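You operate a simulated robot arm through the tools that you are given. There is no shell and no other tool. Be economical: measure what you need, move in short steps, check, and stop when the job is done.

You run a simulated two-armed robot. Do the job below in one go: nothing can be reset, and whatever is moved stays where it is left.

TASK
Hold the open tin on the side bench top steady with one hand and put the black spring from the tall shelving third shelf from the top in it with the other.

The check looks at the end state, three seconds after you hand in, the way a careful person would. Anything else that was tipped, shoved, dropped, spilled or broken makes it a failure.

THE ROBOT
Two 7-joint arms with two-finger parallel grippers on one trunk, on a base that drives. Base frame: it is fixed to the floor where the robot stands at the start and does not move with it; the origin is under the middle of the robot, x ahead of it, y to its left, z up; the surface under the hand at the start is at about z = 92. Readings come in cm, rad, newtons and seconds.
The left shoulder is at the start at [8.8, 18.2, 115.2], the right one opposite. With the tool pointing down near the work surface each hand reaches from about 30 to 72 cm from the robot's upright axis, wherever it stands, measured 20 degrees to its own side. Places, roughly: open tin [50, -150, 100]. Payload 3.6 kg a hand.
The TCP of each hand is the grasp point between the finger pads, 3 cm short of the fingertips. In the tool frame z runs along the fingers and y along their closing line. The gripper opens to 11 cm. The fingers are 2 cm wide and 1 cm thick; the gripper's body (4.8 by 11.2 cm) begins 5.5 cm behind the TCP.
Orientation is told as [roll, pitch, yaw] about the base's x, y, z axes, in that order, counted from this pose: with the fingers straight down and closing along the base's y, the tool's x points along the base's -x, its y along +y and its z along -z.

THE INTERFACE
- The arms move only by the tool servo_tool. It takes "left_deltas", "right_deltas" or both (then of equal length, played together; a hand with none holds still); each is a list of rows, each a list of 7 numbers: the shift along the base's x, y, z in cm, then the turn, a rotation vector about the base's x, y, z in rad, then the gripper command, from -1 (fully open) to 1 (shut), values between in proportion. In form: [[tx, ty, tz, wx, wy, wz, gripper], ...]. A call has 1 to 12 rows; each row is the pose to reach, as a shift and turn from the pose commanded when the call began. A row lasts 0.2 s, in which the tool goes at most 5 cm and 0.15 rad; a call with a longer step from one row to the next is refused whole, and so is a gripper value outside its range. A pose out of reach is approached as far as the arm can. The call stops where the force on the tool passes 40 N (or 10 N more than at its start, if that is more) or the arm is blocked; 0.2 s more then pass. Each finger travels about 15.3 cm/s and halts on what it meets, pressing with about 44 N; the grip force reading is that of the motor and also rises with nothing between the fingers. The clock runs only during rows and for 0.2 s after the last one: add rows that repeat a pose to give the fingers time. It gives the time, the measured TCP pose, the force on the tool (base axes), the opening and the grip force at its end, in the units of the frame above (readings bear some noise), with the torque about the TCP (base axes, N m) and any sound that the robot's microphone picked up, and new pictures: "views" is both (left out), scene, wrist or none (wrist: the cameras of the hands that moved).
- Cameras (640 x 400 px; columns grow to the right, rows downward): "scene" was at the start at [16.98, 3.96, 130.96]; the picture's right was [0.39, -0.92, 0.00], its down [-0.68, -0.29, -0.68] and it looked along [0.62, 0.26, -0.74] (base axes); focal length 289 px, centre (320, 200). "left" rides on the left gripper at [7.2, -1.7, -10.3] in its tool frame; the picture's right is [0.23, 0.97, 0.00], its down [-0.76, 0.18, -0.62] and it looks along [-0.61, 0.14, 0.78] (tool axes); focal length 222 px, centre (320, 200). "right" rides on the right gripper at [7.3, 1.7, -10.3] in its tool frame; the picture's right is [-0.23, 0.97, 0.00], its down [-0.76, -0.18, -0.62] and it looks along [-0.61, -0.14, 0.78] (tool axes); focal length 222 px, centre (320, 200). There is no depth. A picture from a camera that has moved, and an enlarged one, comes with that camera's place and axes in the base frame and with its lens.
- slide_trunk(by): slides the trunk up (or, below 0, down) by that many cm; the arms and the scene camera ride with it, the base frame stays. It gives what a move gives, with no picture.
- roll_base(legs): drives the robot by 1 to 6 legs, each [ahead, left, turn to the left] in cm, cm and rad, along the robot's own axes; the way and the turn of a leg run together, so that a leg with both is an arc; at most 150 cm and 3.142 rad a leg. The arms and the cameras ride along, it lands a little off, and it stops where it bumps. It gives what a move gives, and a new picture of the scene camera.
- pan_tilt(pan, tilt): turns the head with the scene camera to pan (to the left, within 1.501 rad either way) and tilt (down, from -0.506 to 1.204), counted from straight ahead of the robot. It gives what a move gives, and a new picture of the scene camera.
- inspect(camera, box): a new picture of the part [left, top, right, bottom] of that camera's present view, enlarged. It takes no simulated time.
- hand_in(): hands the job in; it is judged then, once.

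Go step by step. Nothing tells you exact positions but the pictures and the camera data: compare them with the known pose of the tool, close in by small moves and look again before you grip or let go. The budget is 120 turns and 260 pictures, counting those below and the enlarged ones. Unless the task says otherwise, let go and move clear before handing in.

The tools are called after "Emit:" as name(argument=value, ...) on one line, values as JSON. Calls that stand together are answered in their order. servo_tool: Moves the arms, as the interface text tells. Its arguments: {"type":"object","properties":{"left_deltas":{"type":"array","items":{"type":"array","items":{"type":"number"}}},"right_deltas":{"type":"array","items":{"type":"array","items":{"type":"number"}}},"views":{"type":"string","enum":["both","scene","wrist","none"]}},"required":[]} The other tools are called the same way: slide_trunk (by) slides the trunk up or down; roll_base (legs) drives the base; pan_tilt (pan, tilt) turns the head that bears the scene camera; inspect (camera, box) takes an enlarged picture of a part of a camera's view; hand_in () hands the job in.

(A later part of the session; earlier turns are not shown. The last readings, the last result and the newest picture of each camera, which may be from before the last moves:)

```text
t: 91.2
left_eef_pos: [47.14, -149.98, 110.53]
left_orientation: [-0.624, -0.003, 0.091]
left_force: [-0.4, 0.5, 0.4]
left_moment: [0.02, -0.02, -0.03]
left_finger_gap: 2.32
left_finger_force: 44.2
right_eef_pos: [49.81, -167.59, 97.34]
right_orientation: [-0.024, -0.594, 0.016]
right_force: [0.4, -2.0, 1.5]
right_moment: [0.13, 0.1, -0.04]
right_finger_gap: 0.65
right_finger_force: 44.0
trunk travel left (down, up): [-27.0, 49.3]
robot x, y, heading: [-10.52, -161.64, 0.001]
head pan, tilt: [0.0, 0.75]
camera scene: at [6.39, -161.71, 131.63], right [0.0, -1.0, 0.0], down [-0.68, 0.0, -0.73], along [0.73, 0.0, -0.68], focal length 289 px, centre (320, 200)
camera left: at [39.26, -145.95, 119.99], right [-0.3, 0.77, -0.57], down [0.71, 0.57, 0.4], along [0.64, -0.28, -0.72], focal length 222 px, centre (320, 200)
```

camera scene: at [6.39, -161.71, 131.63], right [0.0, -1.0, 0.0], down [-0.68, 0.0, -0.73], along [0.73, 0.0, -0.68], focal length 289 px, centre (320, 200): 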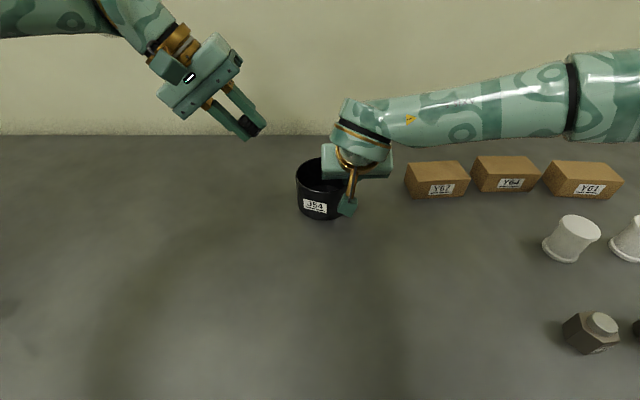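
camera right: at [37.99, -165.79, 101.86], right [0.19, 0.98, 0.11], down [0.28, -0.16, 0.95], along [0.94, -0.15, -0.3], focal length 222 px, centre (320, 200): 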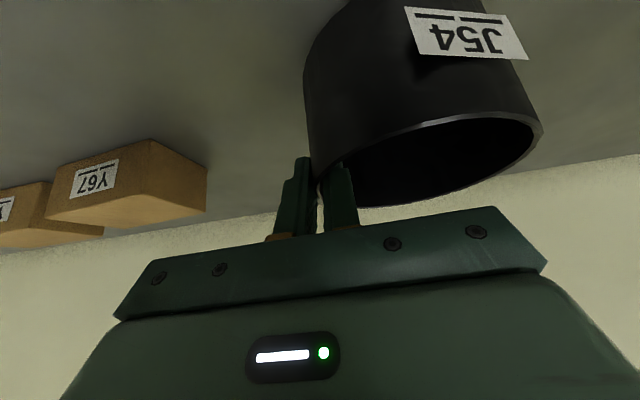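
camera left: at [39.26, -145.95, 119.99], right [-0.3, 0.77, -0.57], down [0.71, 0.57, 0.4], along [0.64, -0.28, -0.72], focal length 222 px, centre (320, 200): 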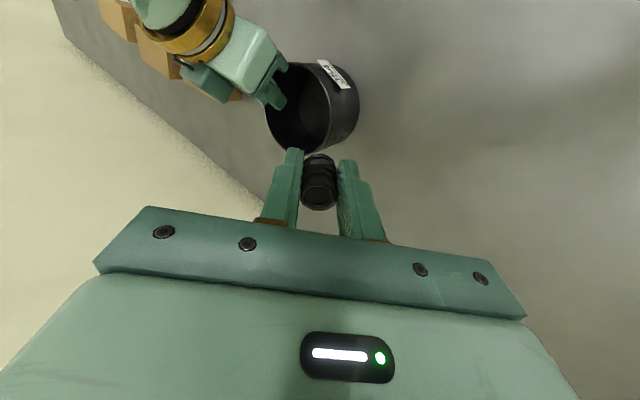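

Good pose with the spring pointing at the tin opening. Moving to a hover just above the rim.

Emit:
servo_tool(left_deltas=[[1.8, -3, -1, 0, 0, -0.03, 1], [3.5, -6, -2.5, 0, 0, -0.06, 1], [4.9, -8.5, -4, 0, 0, -0.09, 1], [5, -10.8, -5.5, 0, 0, -0.09, 1], [5, -10.8, -5.5, 0, 0, -0.09, 1]], views="both")

```text
t: 92.4
left_eef_pos: [45.26, -153.95, 105.65]
left_orientation: [-0.622, -0.003, -0.002]
left_force: [0.0, -0.3, -0.2]
left_moment: [0.0, 0.0, -0.03]
left_finger_gap: 2.29
left_finger_force: 43.4
left hand out of reach, approached as far as the arm can: row 1, 2, 3, 4, 5
right_eef_pos: [49.69, -167.61, 97.37]
right_orientation: [-0.024, -0.595, 0.015]
right_force: [0.6, 0.2, 3.1]
right_moment: [0.12, 0.21, 0.0]
right_finger_gap: 0.66
right_finger_force: 43.6
trunk travel left (down, up): [-27.0, 49.3]
robot x, y, heading: [-11.09, -161.08, 0.002]
head pan, tilt: [0.0, 0.75]
camera scene: at [6.39, -161.71, 131.63], right [0.0, -1.0, 0.0], down [-0.68, 0.0, -0.73], along [0.73, 0.0, -0.68], focal length 289 px, centre (320, 200)
camera left: at [37.89, -149.26, 115.04], right [-0.22, 0.79, -0.57], down [0.76, 0.51, 0.41], along [0.61, -0.34, -0.72], focal length 222 px, centre (320, 200)
```

scene: 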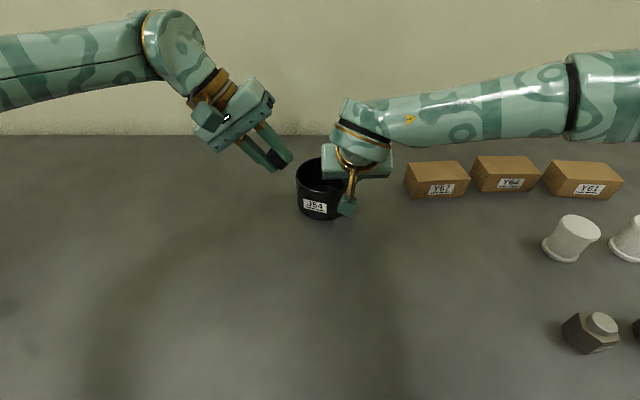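
left: 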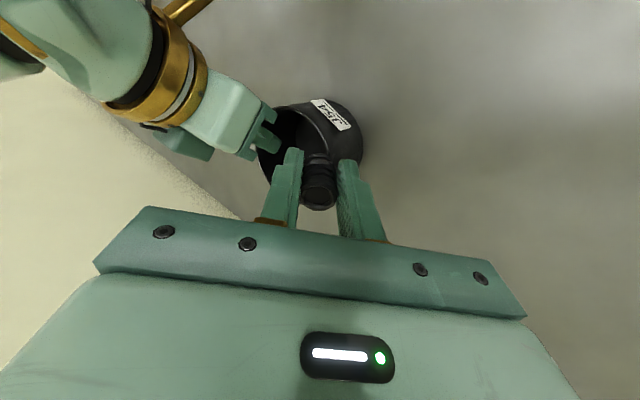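

The arm can't reach this with the present orientation. I'll test a small move with some yaw to see whether the limit eases.

Emit:
servo_tool(left_deltas=[[1, -0.5, 0, 0, 0, 0.1, 1], [2, -1, 0, 0, 0, 0.2, 1], [3, -1.5, 0, 0, 0, 0.3, 1], [4, -2, 0, 0, 0, 0.4, 1]], views="none")

```text
t: 93.4
left_eef_pos: [48.12, -154.53, 105.59]
left_orientation: [-0.621, -0.004, 0.4]
left_force: [0.0, -0.1, -0.3]
left_moment: [-0.01, 0.02, -0.01]
left_finger_gap: 2.31
left_finger_force: 44.3
left hand out of reach, approached as far as the arm can: row 2, 3, 4
right_eef_pos: [49.74, -167.58, 97.36]
right_orientation: [-0.023, -0.596, 0.016]
right_force: [0.0, -1.1, 3.3]
right_moment: [0.14, 0.22, -0.02]
right_finger_gap: 0.64
right_finger_force: 44.2
trunk travel left (down, up): [-27.0, 49.3]
robot x, y, heading: [-10.97, -161.69, 0.003]
head pan, tilt: [0.0, 0.75]
```

Some gain with yaw. Let me look at the whole left arm to understand the limit.

Emit:
pan_tilt(pan=0.8, tilt=0.4)

```text
t: 94.6
left_eef_pos: [48.03, -154.46, 105.53]
left_orientation: [-0.622, -0.004, 0.397]
left_force: [-0.5, 0.0, 0.3]
left_moment: [0.0, -0.03, 0.01]
left_finger_gap: 2.3
left_finger_force: 43.9
right_eef_pos: [49.73, -167.68, 97.27]
right_orientation: [-0.024, -0.594, 0.015]
right_force: [0.1, -1.2, 3.8]
right_moment: [0.18, 0.18, -0.01]
right_finger_gap: 0.61
right_finger_force: 43.4
trunk travel left (down, up): [-27.0, 49.3]
robot x, y, heading: [-11.14, -161.86, -0.001]
head pan, tilt: [0.799, 0.4]
camera scene: at [4.58, -155.09, 134.74], right [0.72, -0.7, 0.0], down [-0.27, -0.28, -0.92], along [0.64, 0.66, -0.39], focal length 289 px, centre (320, 200)
```

scene: 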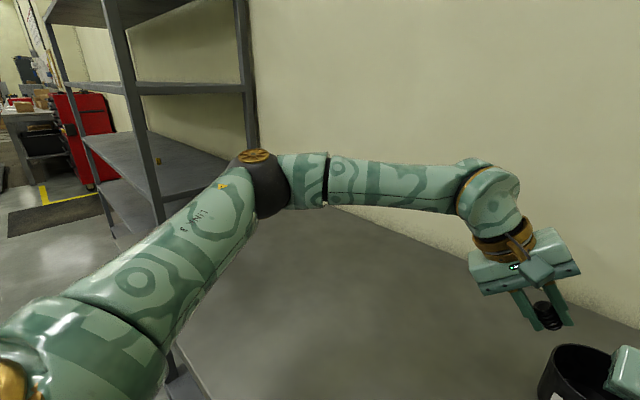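

The elbow is far from straight, so I'll try small incremental steps from here toward the tin.

Emit:
servo_tool(left_deltas=[[1, -1, 0, 0, 0, 0, 1], [2, -2, 0, 0, 0, 0, 1], [3, -3, 0, 0, 0, 0, 1], [3, -3, 0, 0, 0, 0, 1], [3, -3, 0, 0, 0, 0, 1]], views="none")

Emit:
servo_tool(left_deltas=[[0, 0, 0, 0.1, 0, 0, 1], [0, 0, 0, 0.2, 0, 0, 1], [0, 0, 0, 0.3, 0, 0, 1]], views="none")

```text
t: 95.8
left_eef_pos: [48.01, -154.53, 105.51]
left_orientation: [-0.623, -0.004, 0.4]
left_force: [0.6, -0.3, 0.3]
left_moment: [0.01, -0.05, 0.0]
left_finger_gap: 2.3
left_finger_force: 44.2
left hand out of reach, approached as far as the arm can: row 1, 2, 3, 4, 5
right_eef_pos: [49.78, -167.62, 97.23]
right_orientation: [-0.023, -0.595, 0.016]
right_force: [1.3, -1.0, 5.4]
right_moment: [0.13, 0.24, 0.02]
right_finger_gap: 0.63
right_finger_force: 44.1
trunk travel left (down, up): [-27.0, 49.3]
robot x, y, heading: [-11.28, -161.1, 0.002]
head pan, tilt: [0.799, 0.4]
```

```text
t: 96.6
left_eef_pos: [46.24, -152.65, 105.26]
left_orientation: [-0.436, -0.082, 0.393]
left_force: [-0.3, -0.2, -0.8]
left_moment: [0.04, -0.01, -0.02]
left_finger_gap: 2.31
left_finger_force: 44.3
left hand out of reach, approached as far as the arm can: row 1, 2, 3
right_eef_pos: [49.79, -167.75, 97.31]
right_orientation: [-0.022, -0.595, 0.016]
right_force: [1.7, -2.1, 3.5]
right_moment: [0.18, 0.25, 0.01]
right_finger_gap: 0.67
right_finger_force: 43.9
trunk travel left (down, up): [-27.0, 49.3]
robot x, y, heading: [-10.85, -161.06, -0.006]
head pan, tilt: [0.799, 0.4]
```

Less lean makes it worse, more lean helps: the wrist bend is the limit. So I'll lean the left fingers forward as well as right, then test reach.

Emit:
servo_tool(left_deltas=[[0, 0, 0.5, -0.07, -0.09, 0.02, 1], [0, 0, 1, -0.14, -0.18, 0.035, 1], [0, 0, 1, -0.19, -0.24, 0.05, 1], [1.5, -1.5, 1, -0.19, -0.24, 0.05, 1], [3, -3, 1, -0.19, -0.24, 0.05, 1]], views="wrist")

Emit:
pan_tilt(pan=0.2, tilt=0.7)

```text
t: 97.8
left_eef_pos: [49.47, -155.64, 106.24]
left_orientation: [-0.716, -0.217, 0.485]
left_force: [-0.6, -1.0, -0.6]
left_moment: [-0.01, -0.01, 0.0]
left_finger_gap: 2.29
left_finger_force: 43.9
right_eef_pos: [49.8, -167.54, 97.42]
right_orientation: [-0.025, -0.595, 0.014]
right_force: [1.3, 0.1, 2.4]
right_moment: [0.25, 0.14, -0.08]
right_finger_gap: 0.67
right_finger_force: 44.0
trunk travel left (down, up): [-27.0, 49.3]
robot x, y, heading: [-11.42, -161.31, 0.001]
head pan, tilt: [0.799, 0.4]
camera left: at [38.84, -154.98, 113.51], right [-0.42, 0.61, -0.67], down [0.34, 0.79, 0.51], along [0.84, -0.01, -0.54], focal length 222 px, centre (320, 200)
```

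left: 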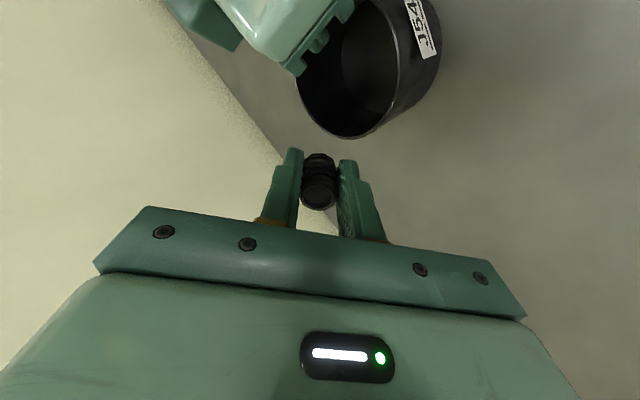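

```text
t: 98.8
left_eef_pos: [49.53, -155.63, 106.16]
left_orientation: [-0.714, -0.22, 0.485]
left_force: [0.2, -0.5, -0.4]
left_moment: [0.02, -0.04, -0.01]
left_finger_gap: 2.29
left_finger_force: 44.2
right_eef_pos: [49.84, -167.59, 97.38]
right_orientation: [-0.025, -0.597, 0.017]
right_force: [-0.4, 0.8, 3.5]
right_moment: [0.17, 0.27, -0.01]
right_finger_gap: 0.67
right_finger_force: 44.0
trunk travel left (down, up): [-27.0, 49.3]
robot x, y, heading: [-11.19, -161.41, -0.003]
head pan, tilt: [0.201, 0.7]
camera scene: at [6.42, -159.98, 132.06], right [0.2, -0.98, 0.0], down [-0.63, -0.13, -0.77], along [0.75, 0.15, -0.64], focal length 289 px, centre (320, 200)
```

scene: 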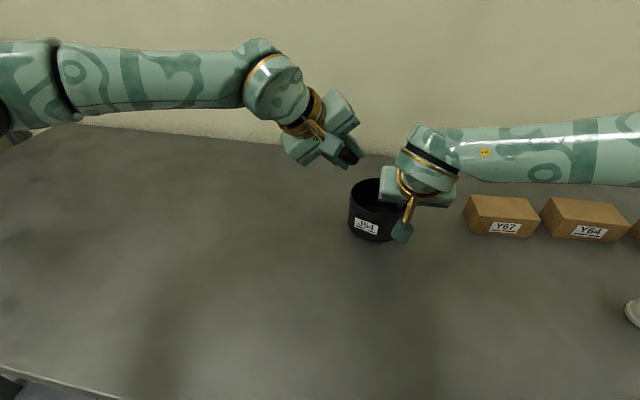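

In reach now. Move to above the opening at z≈102.5 and look.

Emit:
servo_tool(left_deltas=[[0.3, -1.5, -1.2, 0, 0, 0, 1], [0.6, -3, -2.4, 0, 0, 0, 1], [0.8, -4.2, -3.6, 0, 0, 0, 1], [0.8, -4.2, -3.6, 0, 0, 0, 1]], views="both")

Emit:
inspect(camera="scene", box=[280, 100, 480, 260])

```text
t: 99.8
left_eef_pos: [48.32, -156.57, 103.48]
left_orientation: [-0.716, -0.218, 0.484]
left_force: [0.3, -0.3, -0.8]
left_moment: [-0.03, 0.01, 0.04]
left_finger_gap: 2.33
left_finger_force: 44.5
left hand out of reach, approached as far as the arm can: row 1, 2, 3, 4
right_eef_pos: [49.67, -167.53, 97.38]
right_orientation: [-0.025, -0.595, 0.017]
right_force: [-1.4, 0.7, 2.2]
right_moment: [0.19, 0.3, 0.03]
right_finger_gap: 0.63
right_finger_force: 44.1
trunk travel left (down, up): [-27.0, 49.3]
robot x, y, heading: [-11.2, -161.82, -0.003]
head pan, tilt: [0.201, 0.7]
camera scene: at [6.41, -159.99, 132.06], right [0.2, -0.98, 0.0], down [-0.63, -0.13, -0.76], along [0.75, 0.15, -0.64], focal length 289 px, centre (320, 200)
camera left: at [37.64, -155.87, 110.71], right [-0.42, 0.61, -0.67], down [0.34, 0.79, 0.51], along [0.84, -0.01, -0.54], focal length 222 px, centre (320, 200)
```

scene: 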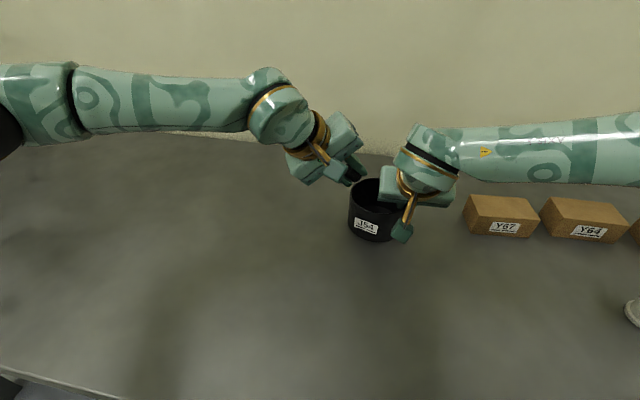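
left: 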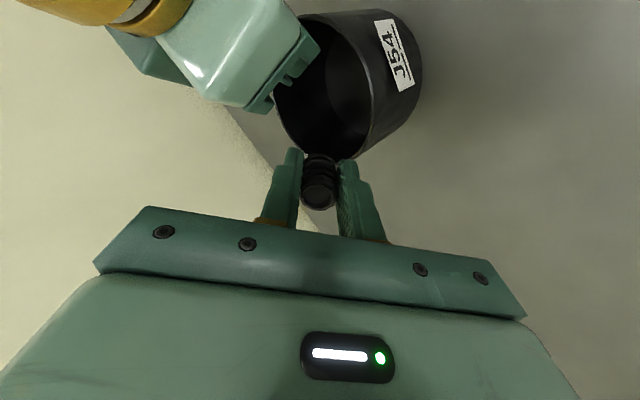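

```text
2.50 times, centred on (380, 180) of scene
camera zoom: at [6.41, -159.99, 132.06], right [0.2, -0.98, 0.0], down [-0.63, -0.13, -0.76], along [0.75, 0.15, -0.64], focal length 723 px, centre (170, 250)
```

zoom: 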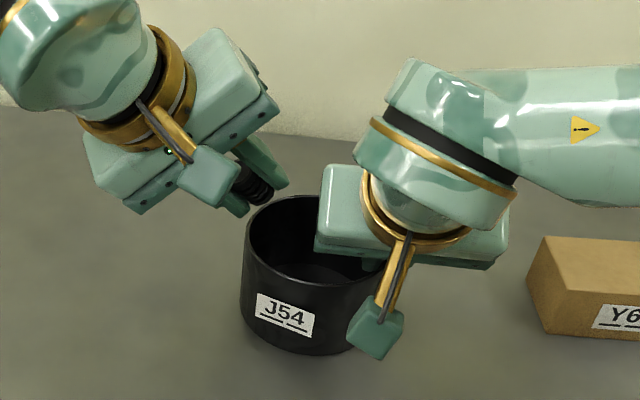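

The left wrist runs out of bend at this trunk height; a higher trunk will ease it. I'll release the tin carefully with the right hand, back both hands off, raise the trunk, and regrip.

Emit:
servo_tool(left_deltas=[[-0.5, 2, 1, 0, 0, 0, 1], [-1, 4, 2, 0, 0, 0, 1], [-1.5, 6, 3, 0, 0, 0, 1], [-1.5, 8, 4, 0, 0, 0, 1], [-1.5, 8, 4, 0, 0, 0, 1], [-1.5, 8, 4, 0, 0, 0, 1], [-1.5, 8, 4, 0, 0, 0, 1]], right_deltas=[[0, 0, 0, 0, 0, 0, 0.8], [0, 0, 0, 0, 0, 0, 0.65], [0, 0, 0, 0, 0, 0, 0.65], [-1.1, 0, 1.65, 0, 0, 0, 0.65], [-2.2, 0, 3.3, 0, 0, 0, 0.65], [-3.4, 0, 5, 0, 0, 0, 0.65], [-4, 0, 8, 0, 0, 0, 0.65]], views="scene")

```text
t: 101.4
left_eef_pos: [46.77, -148.58, 107.54]
left_orientation: [-0.713, -0.218, 0.485]
left_force: [-0.3, 1.5, 0.0]
left_moment: [0.01, 0.01, -0.01]
left_finger_gap: 2.33
left_finger_force: 43.9
right_eef_pos: [45.68, -167.46, 105.33]
right_orientation: [-0.025, -0.594, 0.015]
right_force: [0.4, 0.0, 0.0]
right_moment: [-0.07, 0.0, 0.0]
right_finger_gap: 1.91
right_finger_force: 0.1
trunk travel left (down, up): [-27.0, 49.3]
robot x, y, heading: [-10.73, -161.52, -0.006]
head pan, tilt: [0.201, 0.7]
camera scene: at [6.39, -160.0, 132.07], right [0.2, -0.98, 0.0], down [-0.63, -0.13, -0.76], along [0.75, 0.15, -0.64], focal length 289 px, centre (320, 200)
```

scene: 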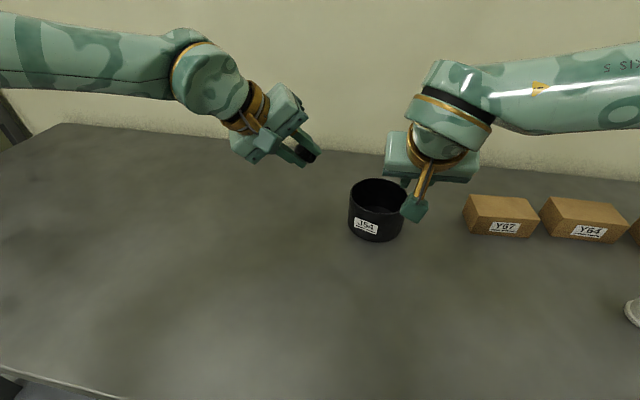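

Released cleanly, tin standing. Raising the trunk 15 cm, then testing the left reach over the tin.

Emit:
slide_trunk(by=15)

Emit:
servo_tool(left_deltas=[[0.3, -1, -3, 0, 0, 0, 1], [0.6, -2, -6, 0, 0, 0, 1], [1, -3, -9, 0, 0, 0, 1], [1.5, -4, -12, 0, 0, 0, 1], [1.5, -5, -14, 0, 0, 0, 1]], views="scene")

```text
t: 103.1
left_eef_pos: [46.7, -148.6, 122.53]
left_orientation: [-0.714, -0.219, 0.481]
left_force: [-0.9, 0.6, -1.2]
left_moment: [0.02, -0.03, 0.02]
left_finger_gap: 2.3
left_finger_force: 44.1
right_eef_pos: [45.77, -167.53, 120.25]
right_orientation: [-0.024, -0.593, 0.016]
right_force: [-0.4, 0.1, 0.1]
right_moment: [0.0, 0.03, -0.01]
right_finger_gap: 1.91
right_finger_force: 0.1
trunk travel left (down, up): [-42.0, 34.3]
robot x, y, heading: [-10.91, -161.65, -0.006]
head pan, tilt: [0.201, 0.7]
```

```text
t: 104.3
left_eef_pos: [45.53, -150.84, 110.74]
left_orientation: [-0.716, -0.217, 0.484]
left_force: [0.4, -1.2, 0.0]
left_moment: [0.0, -0.01, 0.01]
left_finger_gap: 2.32
left_finger_force: 44.1
left hand out of reach, approached as far as the arm can: row 3, 4, 5
right_eef_pos: [45.85, -167.49, 120.38]
right_orientation: [-0.025, -0.594, 0.016]
right_force: [1.0, -0.3, 0.1]
right_moment: [0.03, 0.03, -0.02]
right_finger_gap: 1.93
right_finger_force: 0.0
trunk travel left (down, up): [-42.0, 34.3]
robot x, y, heading: [-11.26, -161.39, 0.002]
head pan, tilt: [0.201, 0.7]
camera scene: at [1.16, -160.0, 147.29], right [0.2, -0.98, 0.0], down [-0.63, -0.13, -0.76], along [0.75, 0.15, -0.64], focal length 289 px, centre (320, 200)
```

scene: 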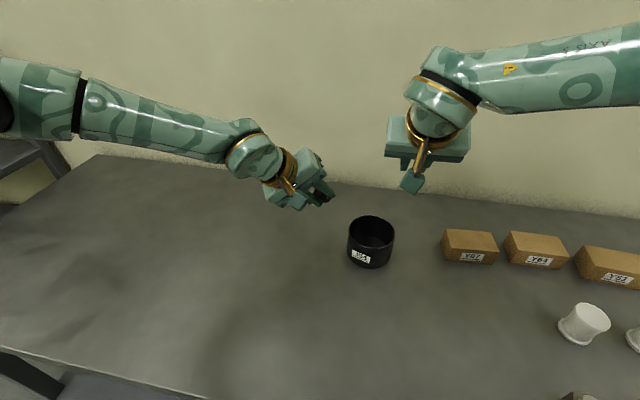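

Raising made it worse, so a lower trunk is what helps. I'll go down in steps, raising the hands between.

Emit:
servo_tool(left_deltas=[[0, 1, 3, 0, 0, 0, 1], [0, 2, 6, 0, 0, 0, 1], [0, 2, 9, 0, 0, 0, 1], [0, 2, 12, 0, 0, 0, 1]], right_deltas=[[0, 0, 1, 0, 0, 0, 0.65], [0, 0, 2, 0, 0, 0, 0.65], [0, 0, 2, 0, 0, 0, 0.65], [0, 0, 2, 0, 0, 0, 0.65]], views="none")

Emit:
slide_trunk(by=-15)

Emit:
servo_tool(left_deltas=[[0, 0, 3, 0, 0, 0, 1], [0, 0, 6, 0, 0, 0, 1], [0, 0, 9, 0, 0, 0, 1], [0, 0, 9, 0, 0, 0, 1]], right_deltas=[[0, 0, 3, 0, 0, 0, 0.65], [0, 0, 6, 0, 0, 0, 0.65], [0, 0, 9, 0, 0, 0, 0.65], [0, 0, 9, 0, 0, 0, 0.65]], views="scene")

```text
t: 105.3
left_eef_pos: [45.38, -148.6, 122.65]
left_orientation: [-0.714, -0.218, 0.484]
left_force: [-0.3, -0.3, -0.9]
left_moment: [0.04, -0.01, -0.03]
left_finger_gap: 2.31
left_finger_force: 44.5
right_eef_pos: [45.73, -167.57, 122.48]
right_orientation: [-0.024, -0.595, 0.016]
right_force: [-0.4, -0.1, 0.9]
right_moment: [-0.02, 0.02, -0.01]
right_finger_gap: 1.94
right_finger_force: 0.1
trunk travel left (down, up): [-42.0, 34.3]
robot x, y, heading: [-11.1, -161.32, 0.004]
head pan, tilt: [0.201, 0.7]
```

```text
t: 107.1
left_eef_pos: [45.62, -148.74, 107.7]
left_orientation: [-0.714, -0.218, 0.483]
left_force: [0.1, -0.4, -0.4]
left_moment: [0.05, 0.0, 0.0]
left_finger_gap: 2.3
left_finger_force: 43.9
right_eef_pos: [45.67, -167.54, 107.38]
right_orientation: [-0.025, -0.595, 0.015]
right_force: [-0.3, -0.5, 0.5]
right_moment: [-0.02, -0.04, 0.04]
right_finger_gap: 1.92
right_finger_force: 0.1
trunk travel left (down, up): [-27.0, 49.3]
robot x, y, heading: [-10.95, -161.77, -0.003]
head pan, tilt: [0.201, 0.7]
```

```text
t: 108.1
left_eef_pos: [45.59, -148.73, 116.78]
left_orientation: [-0.716, -0.219, 0.483]
left_force: [0.0, -0.5, -0.3]
left_moment: [-0.02, 0.06, 0.0]
left_finger_gap: 2.29
left_finger_force: 43.8
right_eef_pos: [45.77, -167.6, 116.48]
right_orientation: [-0.025, -0.593, 0.015]
right_force: [0.0, 0.9, -0.1]
right_moment: [-0.04, 0.03, -0.01]
right_finger_gap: 1.91
right_finger_force: 0.0
trunk travel left (down, up): [-27.0, 49.3]
robot x, y, heading: [-10.97, -161.63, -0.002]
head pan, tilt: [0.201, 0.7]
camera scene: at [6.51, -159.99, 132.04], right [0.2, -0.98, 0.0], down [-0.63, -0.13, -0.76], along [0.75, 0.15, -0.65], focal length 289 px, centre (320, 200)
```

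scene: 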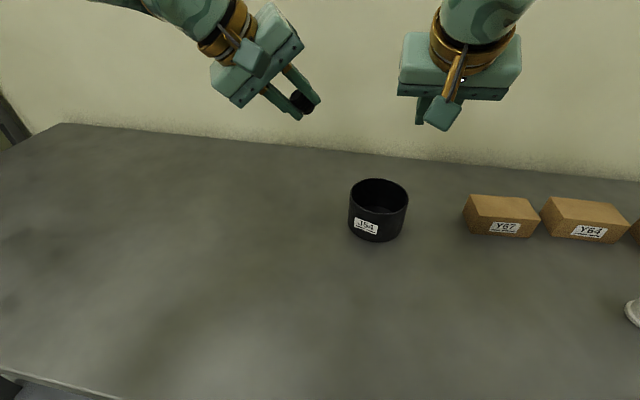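

Now lower the trunk 14 cm and test the left reach again.

Emit:
slide_trunk(by=-14)

Emit:
servo_tool(left_deltas=[[1, -2, 0.5, 0, 0, 0, 1], [2, -4, 1, 0, 0, 0, 1], [3, -6, 1, 0, 0, 0, 1], [4, -8, 1, 0, 0, 0, 1], [4.7, -10.5, 1, 0, 0, 0, 1], [4.7, -10.5, 1, 0, 0, 0, 1]], views="both")

```text
t: 109.7
left_eef_pos: [44.33, -148.69, 103.44]
left_orientation: [-0.719, -0.229, 0.486]
left_force: [0.1, 0.1, 0.2]
left_moment: [0.0, -0.01, -0.03]
left_finger_gap: 2.3
left_finger_force: 43.8
right_eef_pos: [44.48, -167.5, 103.08]
right_orientation: [-0.024, -0.607, 0.016]
right_force: [0.7, 0.2, 0.9]
right_moment: [-0.01, -0.01, -0.01]
right_finger_gap: 1.94
right_finger_force: 0.1
trunk travel left (down, up): [-13.0, 63.3]
robot x, y, heading: [-11.26, -161.43, 0.0]
head pan, tilt: [0.201, 0.7]
```

```text
t: 111.1
left_eef_pos: [48.52, -157.31, 104.67]
left_orientation: [-0.721, -0.228, 0.487]
left_force: [0.5, 0.2, 0.2]
left_moment: [-0.01, -0.03, 0.03]
left_finger_gap: 2.31
left_finger_force: 44.2
left hand out of reach, approached as far as the arm can: row 5, 6
right_eef_pos: [44.49, -167.53, 103.07]
right_orientation: [-0.025, -0.607, 0.015]
right_force: [0.1, -0.3, 0.4]
right_moment: [0.01, 0.02, 0.0]
right_finger_gap: 1.92
right_finger_force: 0.1
trunk travel left (down, up): [-13.0, 63.3]
robot x, y, heading: [-11.23, -161.65, 0.0]
head pan, tilt: [0.201, 0.7]
camera scene: at [12.56, -160.02, 117.73], right [0.2, -0.98, 0.0], down [-0.62, -0.13, -0.77], along [0.76, 0.15, -0.63], focal length 289 px, centre (320, 200)
camera left: at [37.89, -156.7, 111.69], right [-0.41, 0.61, -0.68], down [0.33, 0.79, 0.52], along [0.85, -0.01, -0.53], focal length 222 px, centre (320, 200)
```

scene: 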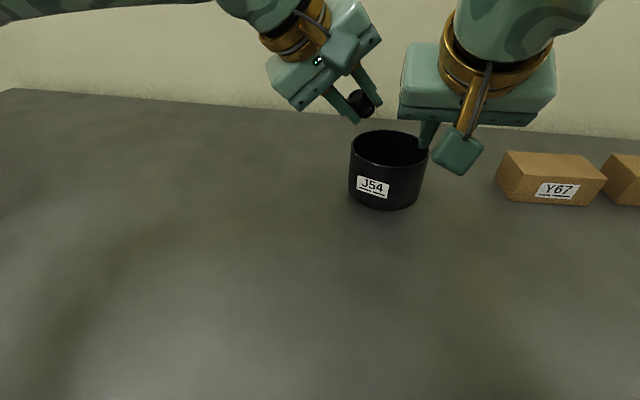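
left: 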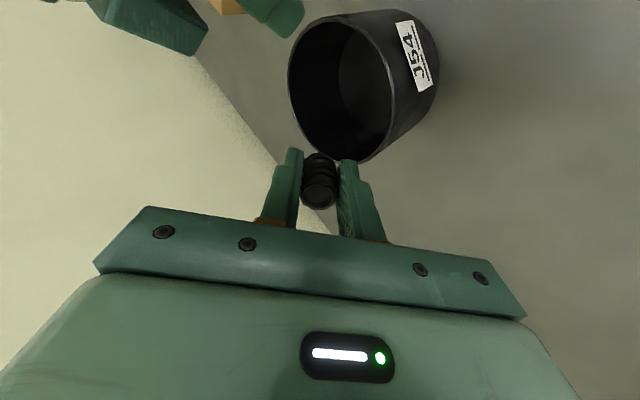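

Better but still ~3 cm short toward the centre. With the right hand off the tin I can shift the base 5 cm to the right, which brings the left hand over the tin.

Emit:
roll_base(legs=[[0, -5, 0]])

Emit:
servo_tool(left_deltas=[[0.5, 0.8, -0.8, 0, 0, 0, 1], [1, 1.6, -1.6, 0, 0, 0, 1], [1.5, 2.4, -2.4, 0, 0, 0, 1], [1.5, 2.4, -2.4, 0, 0, 0, 1]], views="both")

```text
t: 112.1
left_eef_pos: [48.54, -162.62, 104.49]
left_orientation: [-0.716, -0.228, 0.486]
left_force: [-0.3, -0.1, -0.5]
left_moment: [0.02, -0.02, -0.02]
left_finger_gap: 2.32
left_finger_force: 44.5
right_eef_pos: [44.54, -172.79, 102.91]
right_orientation: [-0.022, -0.607, 0.017]
right_force: [0.5, 0.2, -0.1]
right_moment: [0.02, -0.01, 0.01]
right_finger_gap: 1.92
right_finger_force: 0.1
trunk travel left (down, up): [-13.0, 63.3]
robot x, y, heading: [-11.42, -167.08, 0.005]
head pan, tilt: [0.201, 0.7]
camera scene: at [12.62, -165.33, 117.65], right [0.2, -0.98, 0.0], down [-0.62, -0.13, -0.77], along [0.76, 0.15, -0.64], focal length 289 px, centre (320, 200)
```

scene: 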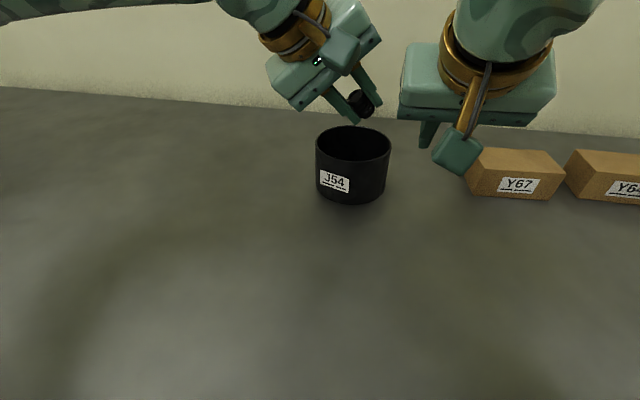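

```text
t: 113.1
left_eef_pos: [50.17, -160.18, 102.12]
left_orientation: [-0.72, -0.228, 0.487]
left_force: [-0.3, 0.7, -0.1]
left_moment: [0.01, 0.0, -0.03]
left_finger_gap: 2.3
left_finger_force: 44.7
right_eef_pos: [44.46, -172.74, 102.97]
right_orientation: [-0.023, -0.605, 0.017]
right_force: [0.2, -0.1, 0.1]
right_moment: [0.02, 0.0, 0.0]
right_finger_gap: 1.92
right_finger_force: 0.1
trunk travel left (down, up): [-13.0, 63.3]
robot x, y, heading: [-11.34, -167.06, -0.003]
head pan, tilt: [0.201, 0.7]
camera scene: at [12.63, -165.32, 117.65], right [0.2, -0.98, 0.0], down [-0.62, -0.13, -0.77], along [0.76, 0.15, -0.64], focal length 289 px, centre (320, 200)
camera left: at [39.47, -159.51, 109.19], right [-0.41, 0.61, -0.68], down [0.33, 0.79, 0.51], along [0.85, -0.01, -0.53], focal length 222 px, centre (320, 200)
```

scene: 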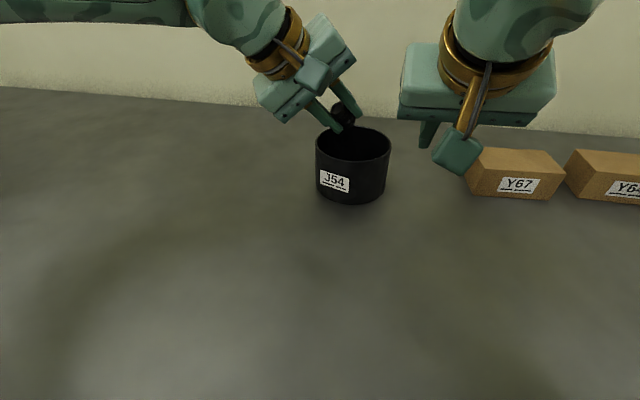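
left: 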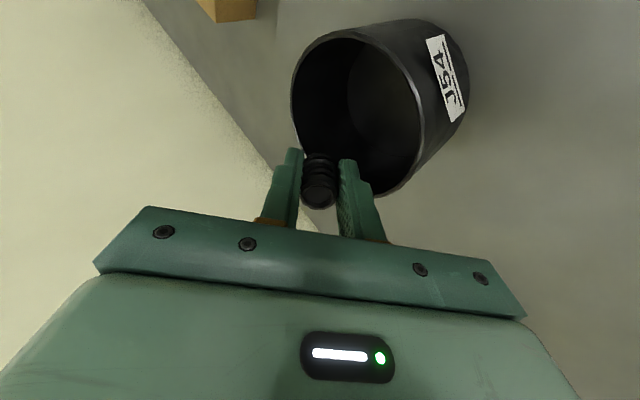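

The left hand reaches the opening now. A quick reach test a bit deeper, then I'll lift it aside while the right hand regrips.

Emit:
servo_tool(left_deltas=[[0.3, 0.5, -1, 0, 0, 0, 1], [0.5, 0.9, -2, 0, 0, 0, 1], [0.5, 0.9, -3, 0, 0, 0, 1], [0.5, 0.9, -3, 0, 0, 0, 1]], views="both")

```text
t: 114.1
left_eef_pos: [50.61, -159.33, 99.08]
left_orientation: [-0.722, -0.231, 0.486]
left_force: [0.4, -0.8, 14.8]
left_moment: [0.27, 0.03, -0.02]
left_finger_gap: 2.28
left_finger_force: 43.9
right_eef_pos: [44.6, -172.86, 102.87]
right_orientation: [-0.022, -0.604, 0.018]
right_force: [-0.9, -0.3, 0.2]
right_moment: [0.02, 0.01, 0.02]
right_finger_gap: 1.93
right_finger_force: 0.1
trunk travel left (down, up): [-13.0, 63.3]
robot x, y, heading: [-11.49, -167.06, 0.001]
head pan, tilt: [0.201, 0.7]
camera scene: at [12.62, -165.32, 117.65], right [0.2, -0.98, 0.0], down [-0.62, -0.13, -0.77], along [0.76, 0.15, -0.64], focal length 289 px, centre (320, 200)
camera left: at [39.91, -158.6, 106.27], right [-0.41, 0.61, -0.68], down [0.33, 0.79, 0.52], along [0.85, -0.01, -0.52], focal length 222 px, centre (320, 200)
```

scene: 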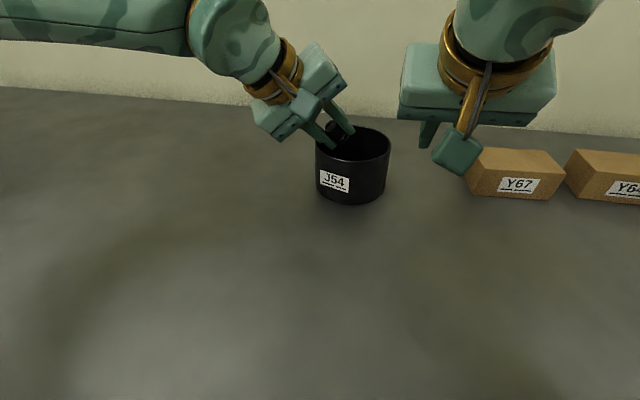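
left: 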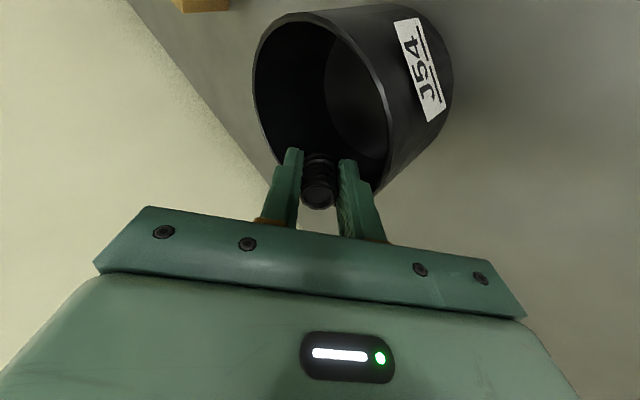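

The outer finger touched the near-left rim (15 N down), so I back off straight up; I'll need to sit ~1.5 cm further in. Then bring the right hand to regrip.

Emit:
servo_tool(left_deltas=[[0, 0, 1.5, 0, 0, 0, 1], [-0.3, 1, 3.5, 0, 0, 0, 1], [-0.6, 3, 5, 0, 0, 0, 1], [-0.6, 5, 6, 0, 0, 0, 1]], right_deltas=[[0, 0, 0, 0, 0, 0, 0.65], [0, 0, 0, 0, 0, 0, 0.27], [0.5, 2.5, 0, 0, 0, 0, 0.27], [1, 5, 0, 0, 0, 0, 0.27]], views="both")

```text
t: 115.1
left_eef_pos: [50.06, -154.34, 105.01]
left_orientation: [-0.717, -0.227, 0.488]
left_force: [-0.1, -0.1, -0.6]
left_moment: [0.03, 0.01, -0.01]
left_finger_gap: 2.3
left_finger_force: 43.7
right_eef_pos: [45.47, -167.72, 102.82]
right_orientation: [-0.024, -0.605, 0.015]
right_force: [0.0, 0.2, 0.2]
right_moment: [0.0, -0.04, -0.02]
right_finger_gap: 4.01
right_finger_force: 0.1
trunk travel left (down, up): [-13.0, 63.3]
robot x, y, heading: [-11.29, -167.01, -0.002]
head pan, tilt: [0.201, 0.7]
camera scene: at [12.63, -165.31, 117.65], right [0.2, -0.98, 0.0], down [-0.62, -0.13, -0.77], along [0.76, 0.15, -0.64], focal length 289 px, centre (320, 200)
camera right: at [33.67, -165.91, 107.24], right [0.18, 0.98, 0.11], down [0.27, -0.16, 0.95], along [0.94, -0.14, -0.3], focal length 222 px, centre (320, 200)
camera left: at [39.33, -153.66, 112.1], right [-0.41, 0.61, -0.68], down [0.33, 0.79, 0.52], along [0.85, -0.01, -0.53], focal length 222 px, centre (320, 200)
```

scene: 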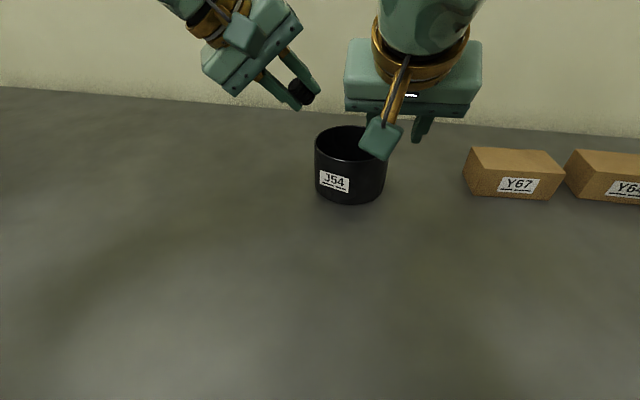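
right: 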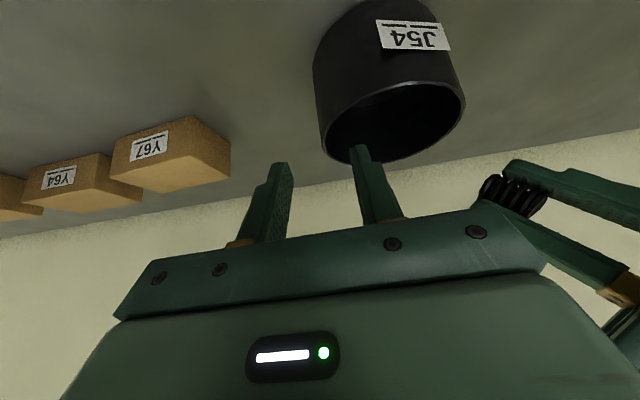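
left: 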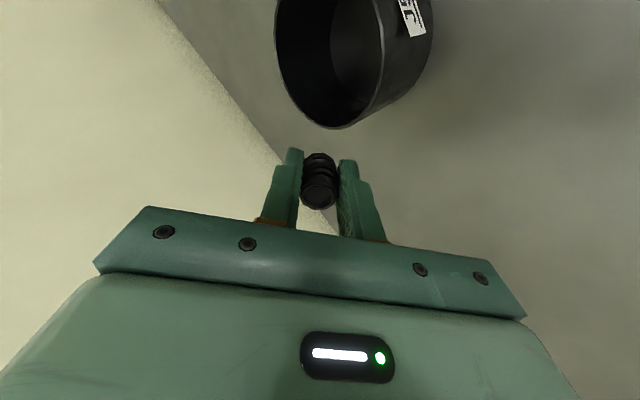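

Lined up with the previous grip spot (y≈-167.65). Descend and half-close.

Emit:
servo_tool(right_deltas=[[1.2, 0, -1.4, 0, 0, 0, 0.27], [2.2, 0, -2.8, 0, 0, 0, 0.27], [3.3, 0, -4.2, 0, 0, 0, 0.27], [4.3, 0, -5.5, 0, 0, 0, 0.27], [4.3, 0, -5.5, 0, 0, 0, 0.7], [4.3, 0, -5.5, 0, 0, 0, 0.7]], views="none")

Emit:
inspect(camera="right", box=[220, 60, 460, 240])

```text
t: 116.5
left_eef_pos: [50.01, -154.4, 104.92]
left_orientation: [-0.716, -0.226, 0.486]
left_force: [-0.4, -0.3, -0.3]
left_moment: [0.01, 0.0, -0.01]
left_finger_gap: 2.28
left_finger_force: 44.3
right_eef_pos: [49.8, -167.97, 97.39]
right_orientation: [-0.021, -0.603, 0.017]
right_force: [0.8, 0.6, -0.9]
right_moment: [0.01, -0.01, 0.01]
right_finger_gap: 1.64
right_finger_force: 0.1
trunk travel left (down, up): [-13.0, 63.3]
robot x, y, heading: [-11.26, -166.7, -0.002]
head pan, tilt: [0.201, 0.7]
```

```text
2.22 times, centred on (340, 150) of right
camera zoom: at [38.0, -166.04, 101.76], right [0.18, 0.98, 0.11], down [0.27, -0.16, 0.95], along [0.94, -0.14, -0.3], focal length 494 px, centre (276, 311)
```

zoom: 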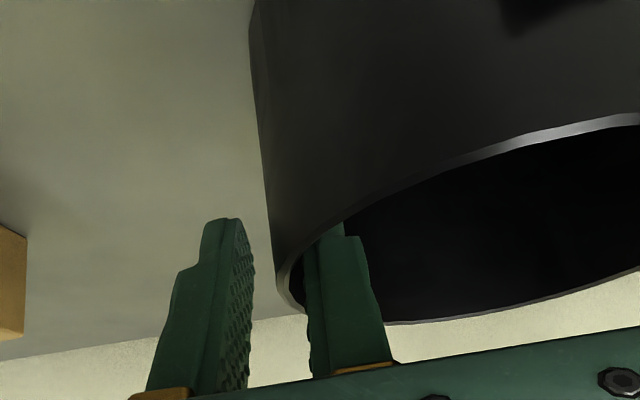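

The wall now sits nearly centred; shift +0.2 and close.

Emit:
servo_tool(right_deltas=[[0, 0.2, 0, 0, 0, 0, 0.75], [0, 0.2, 0, 0, 0, 0, 0.82], [0, 0.2, 0, 0, 0, 0, 0.9], [0, 0.2, 0, 0, 0, 0, 1], [0, 0.2, 0, 0, 0, 0, 1]], views="both")

```text
t: 117.7
left_eef_pos: [50.01, -154.38, 105.02]
left_orientation: [-0.718, -0.227, 0.487]
left_force: [0.1, 0.3, -0.8]
left_moment: [-0.01, 0.02, 0.01]
left_finger_gap: 2.3
left_finger_force: 44.4
right_eef_pos: [49.86, -167.52, 97.5]
right_orientation: [-0.022, -0.605, 0.019]
right_force: [-1.6, -0.5, 1.1]
right_moment: [0.2, 0.05, 0.02]
right_finger_gap: 0.66
right_finger_force: 44.1
trunk travel left (down, up): [-13.0, 63.3]
robot x, y, heading: [-11.2, -166.55, -0.002]
head pan, tilt: [0.201, 0.7]
camera scene: at [12.63, -165.31, 117.66], right [0.2, -0.98, 0.0], down [-0.62, -0.13, -0.77], along [0.76, 0.15, -0.64], focal length 289 px, centre (320, 200)
camera right: at [38.02, -165.81, 101.81], right [0.18, 0.98, 0.11], down [0.27, -0.16, 0.95], along [0.94, -0.14, -0.3], focal length 222 px, centre (320, 200)
```

scene: 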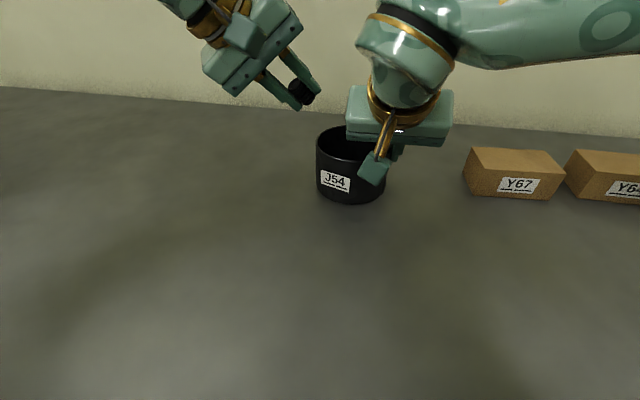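
right: 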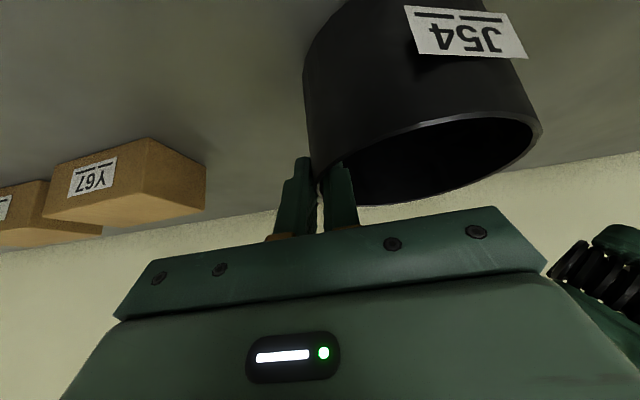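

The tin is held. Bringing the left hand in over the opening at z≈102.5, slightly to the back.

Emit:
servo_tool(left_deltas=[[0.6, -2, 0, 0, 0, 0, 1], [1.2, -4, 0, 0, 0, 0, 1], [1.7, -6.2, -1, 0, 0, 0, 1], [1.7, -6.4, -2.5, 0, 0, 0, 1], [1.7, -6.4, -2.5, 0, 0, 0, 1]], views="both")

Emit:
inspect(camera="scene", box=[260, 20, 460, 220])

```text
t: 118.9
left_eef_pos: [51.89, -160.69, 102.26]
left_orientation: [-0.72, -0.227, 0.486]
left_force: [1.2, -0.5, 0.1]
left_moment: [0.0, 0.01, -0.04]
left_finger_gap: 2.3
left_finger_force: 43.7
right_eef_pos: [49.89, -167.54, 97.47]
right_orientation: [-0.022, -0.605, 0.017]
right_force: [-0.4, -1.2, 2.8]
right_moment: [0.17, 0.14, 0.05]
right_finger_gap: 0.64
right_finger_force: 44.3
trunk travel left (down, up): [-13.0, 63.3]
robot x, y, heading: [-11.24, -166.84, -0.004]
head pan, tilt: [0.201, 0.7]
camera scene: at [12.63, -165.31, 117.66], right [0.2, -0.98, 0.0], down [-0.62, -0.13, -0.77], along [0.76, 0.15, -0.64], focal length 289 px, centre (320, 200)
camera left: at [41.12, -159.98, 109.48], right [-0.41, 0.61, -0.68], down [0.33, 0.79, 0.51], along [0.85, -0.01, -0.53], focal length 222 px, centre (320, 200)
```

scene: 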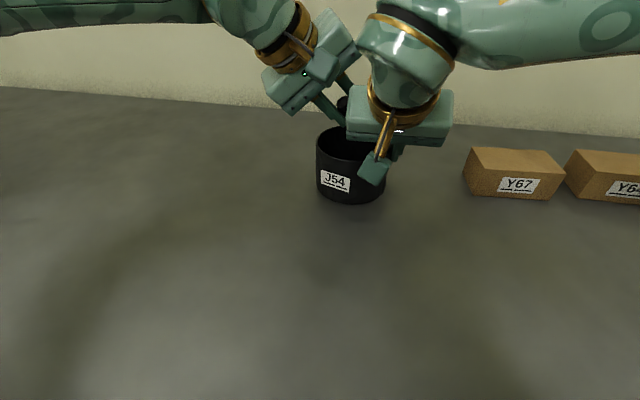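
left: 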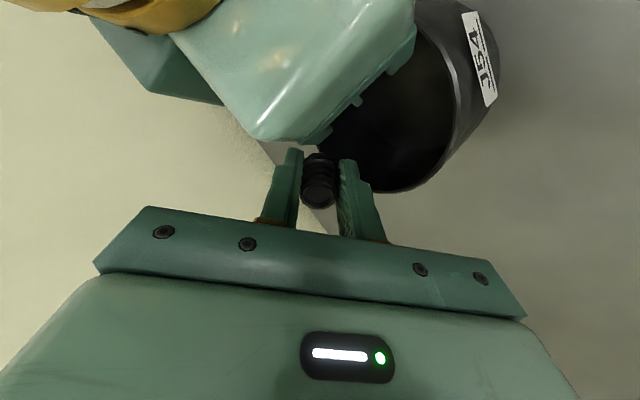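

```text
2.00 times, centred on (360, 120) of scene
camera zoom: at [12.63, -165.31, 117.66], right [0.2, -0.98, 0.0], down [-0.62, -0.13, -0.77], along [0.76, 0.15, -0.64], focal length 578 px, centre (240, 360)
```

zoom: 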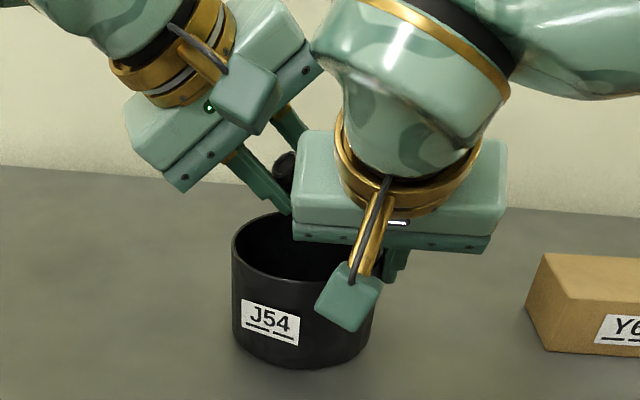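

Both hands fit. Lower the left hand 3 cm (slightly back toward the tin's centre) so the spring is inside the opening.

Emit:
servo_tool(left_deltas=[[-0.3, -0.1, -0.8, 0, 0, 0, 1], [-0.6, -0.1, -1.6, 0, 0, 0, 1], [-0.6, -0.1, -2.4, 0, 0, 0, 1], [-0.6, -0.1, -3.2, 0, 0, 0, 1]], views="both")

Emit:
inspect(camera="scene", box=[260, 20, 460, 220])

```text
t: 119.9
left_eef_pos: [51.2, -160.81, 99.37]
left_orientation: [-0.718, -0.229, 0.487]
left_force: [-0.2, -0.3, 0.3]
left_moment: [-0.03, 0.02, -0.01]
left_finger_gap: 2.28
left_finger_force: 44.5
right_eef_pos: [49.78, -167.61, 97.46]
right_orientation: [-0.025, -0.605, 0.018]
right_force: [-0.1, -1.5, 2.9]
right_moment: [0.17, 0.16, 0.03]
right_finger_gap: 0.65
right_finger_force: 44.0
trunk travel left (down, up): [-13.0, 63.3]
robot x, y, heading: [-11.37, -166.63, 0.004]
head pan, tilt: [0.201, 0.7]
camera scene: at [12.63, -165.3, 117.66], right [0.2, -0.98, 0.0], down [-0.62, -0.13, -0.77], along [0.76, 0.15, -0.64], focal length 289 px, centre (320, 200)
camera left: at [40.51, -160.07, 106.47], right [-0.41, 0.61, -0.68], down [0.33, 0.79, 0.52], along [0.85, -0.01, -0.53], focal length 222 px, centre (320, 200)
```

scene: 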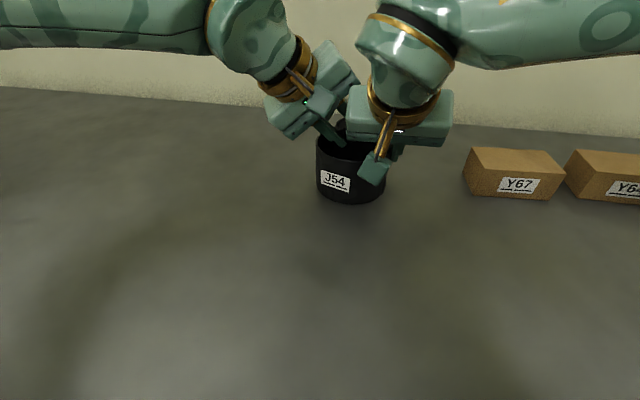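
left: 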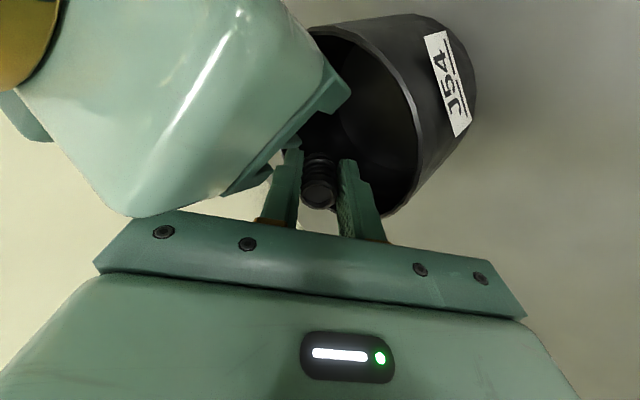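

```text
2.00 times, centred on (360, 120) of scene
camera zoom: at [12.63, -165.3, 117.66], right [0.2, -0.98, 0.0], down [-0.62, -0.13, -0.77], along [0.76, 0.15, -0.64], focal length 578 px, centre (240, 360)
```

zoom: 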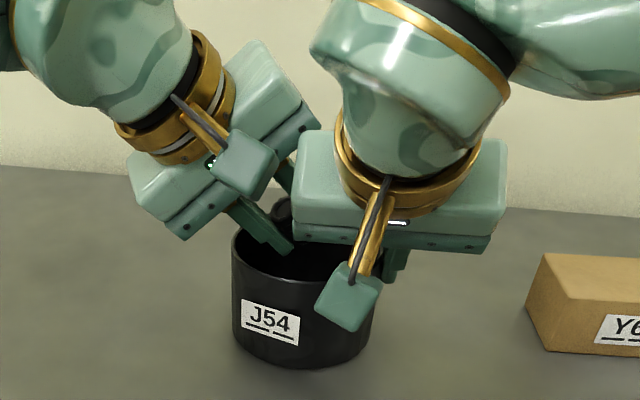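

The spring's lower end is within the opening, no contact forces. Slight final lowering, then open just enough (gap 3.4 cm) to release.

Emit:
servo_tool(left_deltas=[[0.2, -0.2, -0.6, 0, 0, 0, 1], [0.2, -0.2, -0.6, 0, 0, 0, 0.38], [0.2, -0.2, -0.6, 0, 0, 0, 0.38], [0.2, -0.2, -0.6, 0, 0, 0, 0.38]], views="both")

Emit:
inspect(camera="left", box=[220, 60, 460, 240])

```text
t: 120.9
left_eef_pos: [51.36, -160.86, 98.76]
left_orientation: [-0.72, -0.229, 0.488]
left_force: [6.7, 7.0, 9.1]
left_moment: [-0.45, 0.69, -0.19]
left_finger_gap: 3.43
left_finger_force: 0.1
right_eef_pos: [49.89, -167.6, 97.39]
right_orientation: [-0.023, -0.604, 0.019]
right_force: [-5.2, -7.2, 1.6]
right_moment: [0.1, -0.44, 0.47]
right_finger_gap: 0.66
right_finger_force: 44.3
trunk travel left (down, up): [-13.0, 63.3]
robot x, y, heading: [-11.19, -166.73, -0.003]
head pan, tilt: [0.201, 0.7]
camera scene: at [12.62, -165.3, 117.67], right [0.2, -0.98, 0.0], down [-0.62, -0.13, -0.77], along [0.76, 0.15, -0.64], focal length 289 px, centre (320, 200)
camera left: at [40.76, -160.3, 105.91], right [-0.41, 0.61, -0.68], down [0.33, 0.79, 0.51], along [0.85, -0.01, -0.53], focal length 222 px, centre (320, 200)
```

scene: 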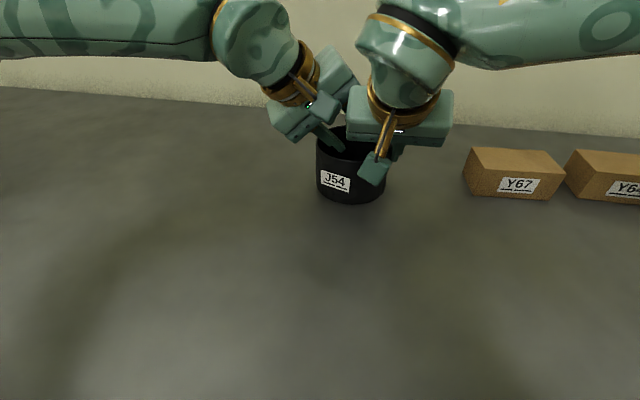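
left: 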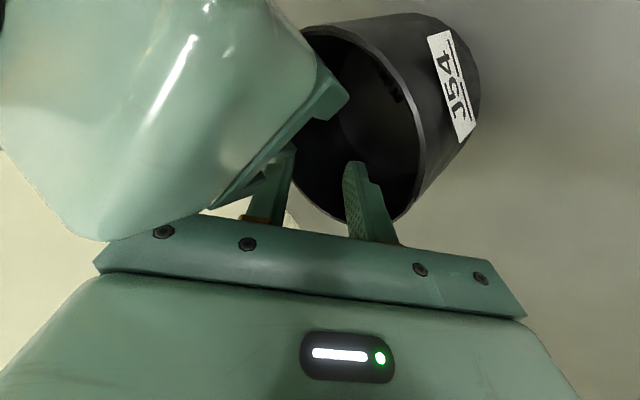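

```text
2.22 times, centred on (340, 150) of left
camera zoom: at [40.76, -160.3, 105.91], right [-0.41, 0.61, -0.68], down [0.33, 0.79, 0.51], along [0.85, -0.01, -0.53], focal length 494 px, centre (276, 311)
```

zoom: 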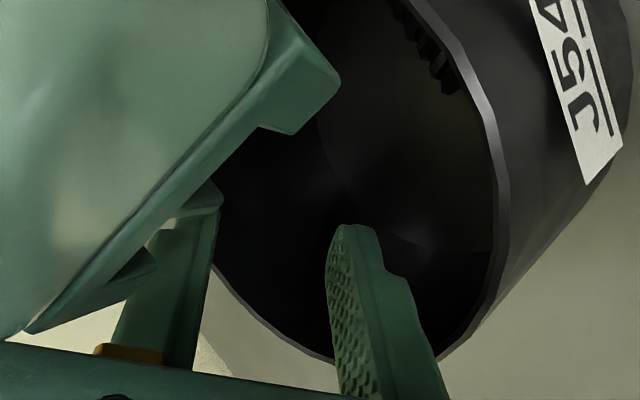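

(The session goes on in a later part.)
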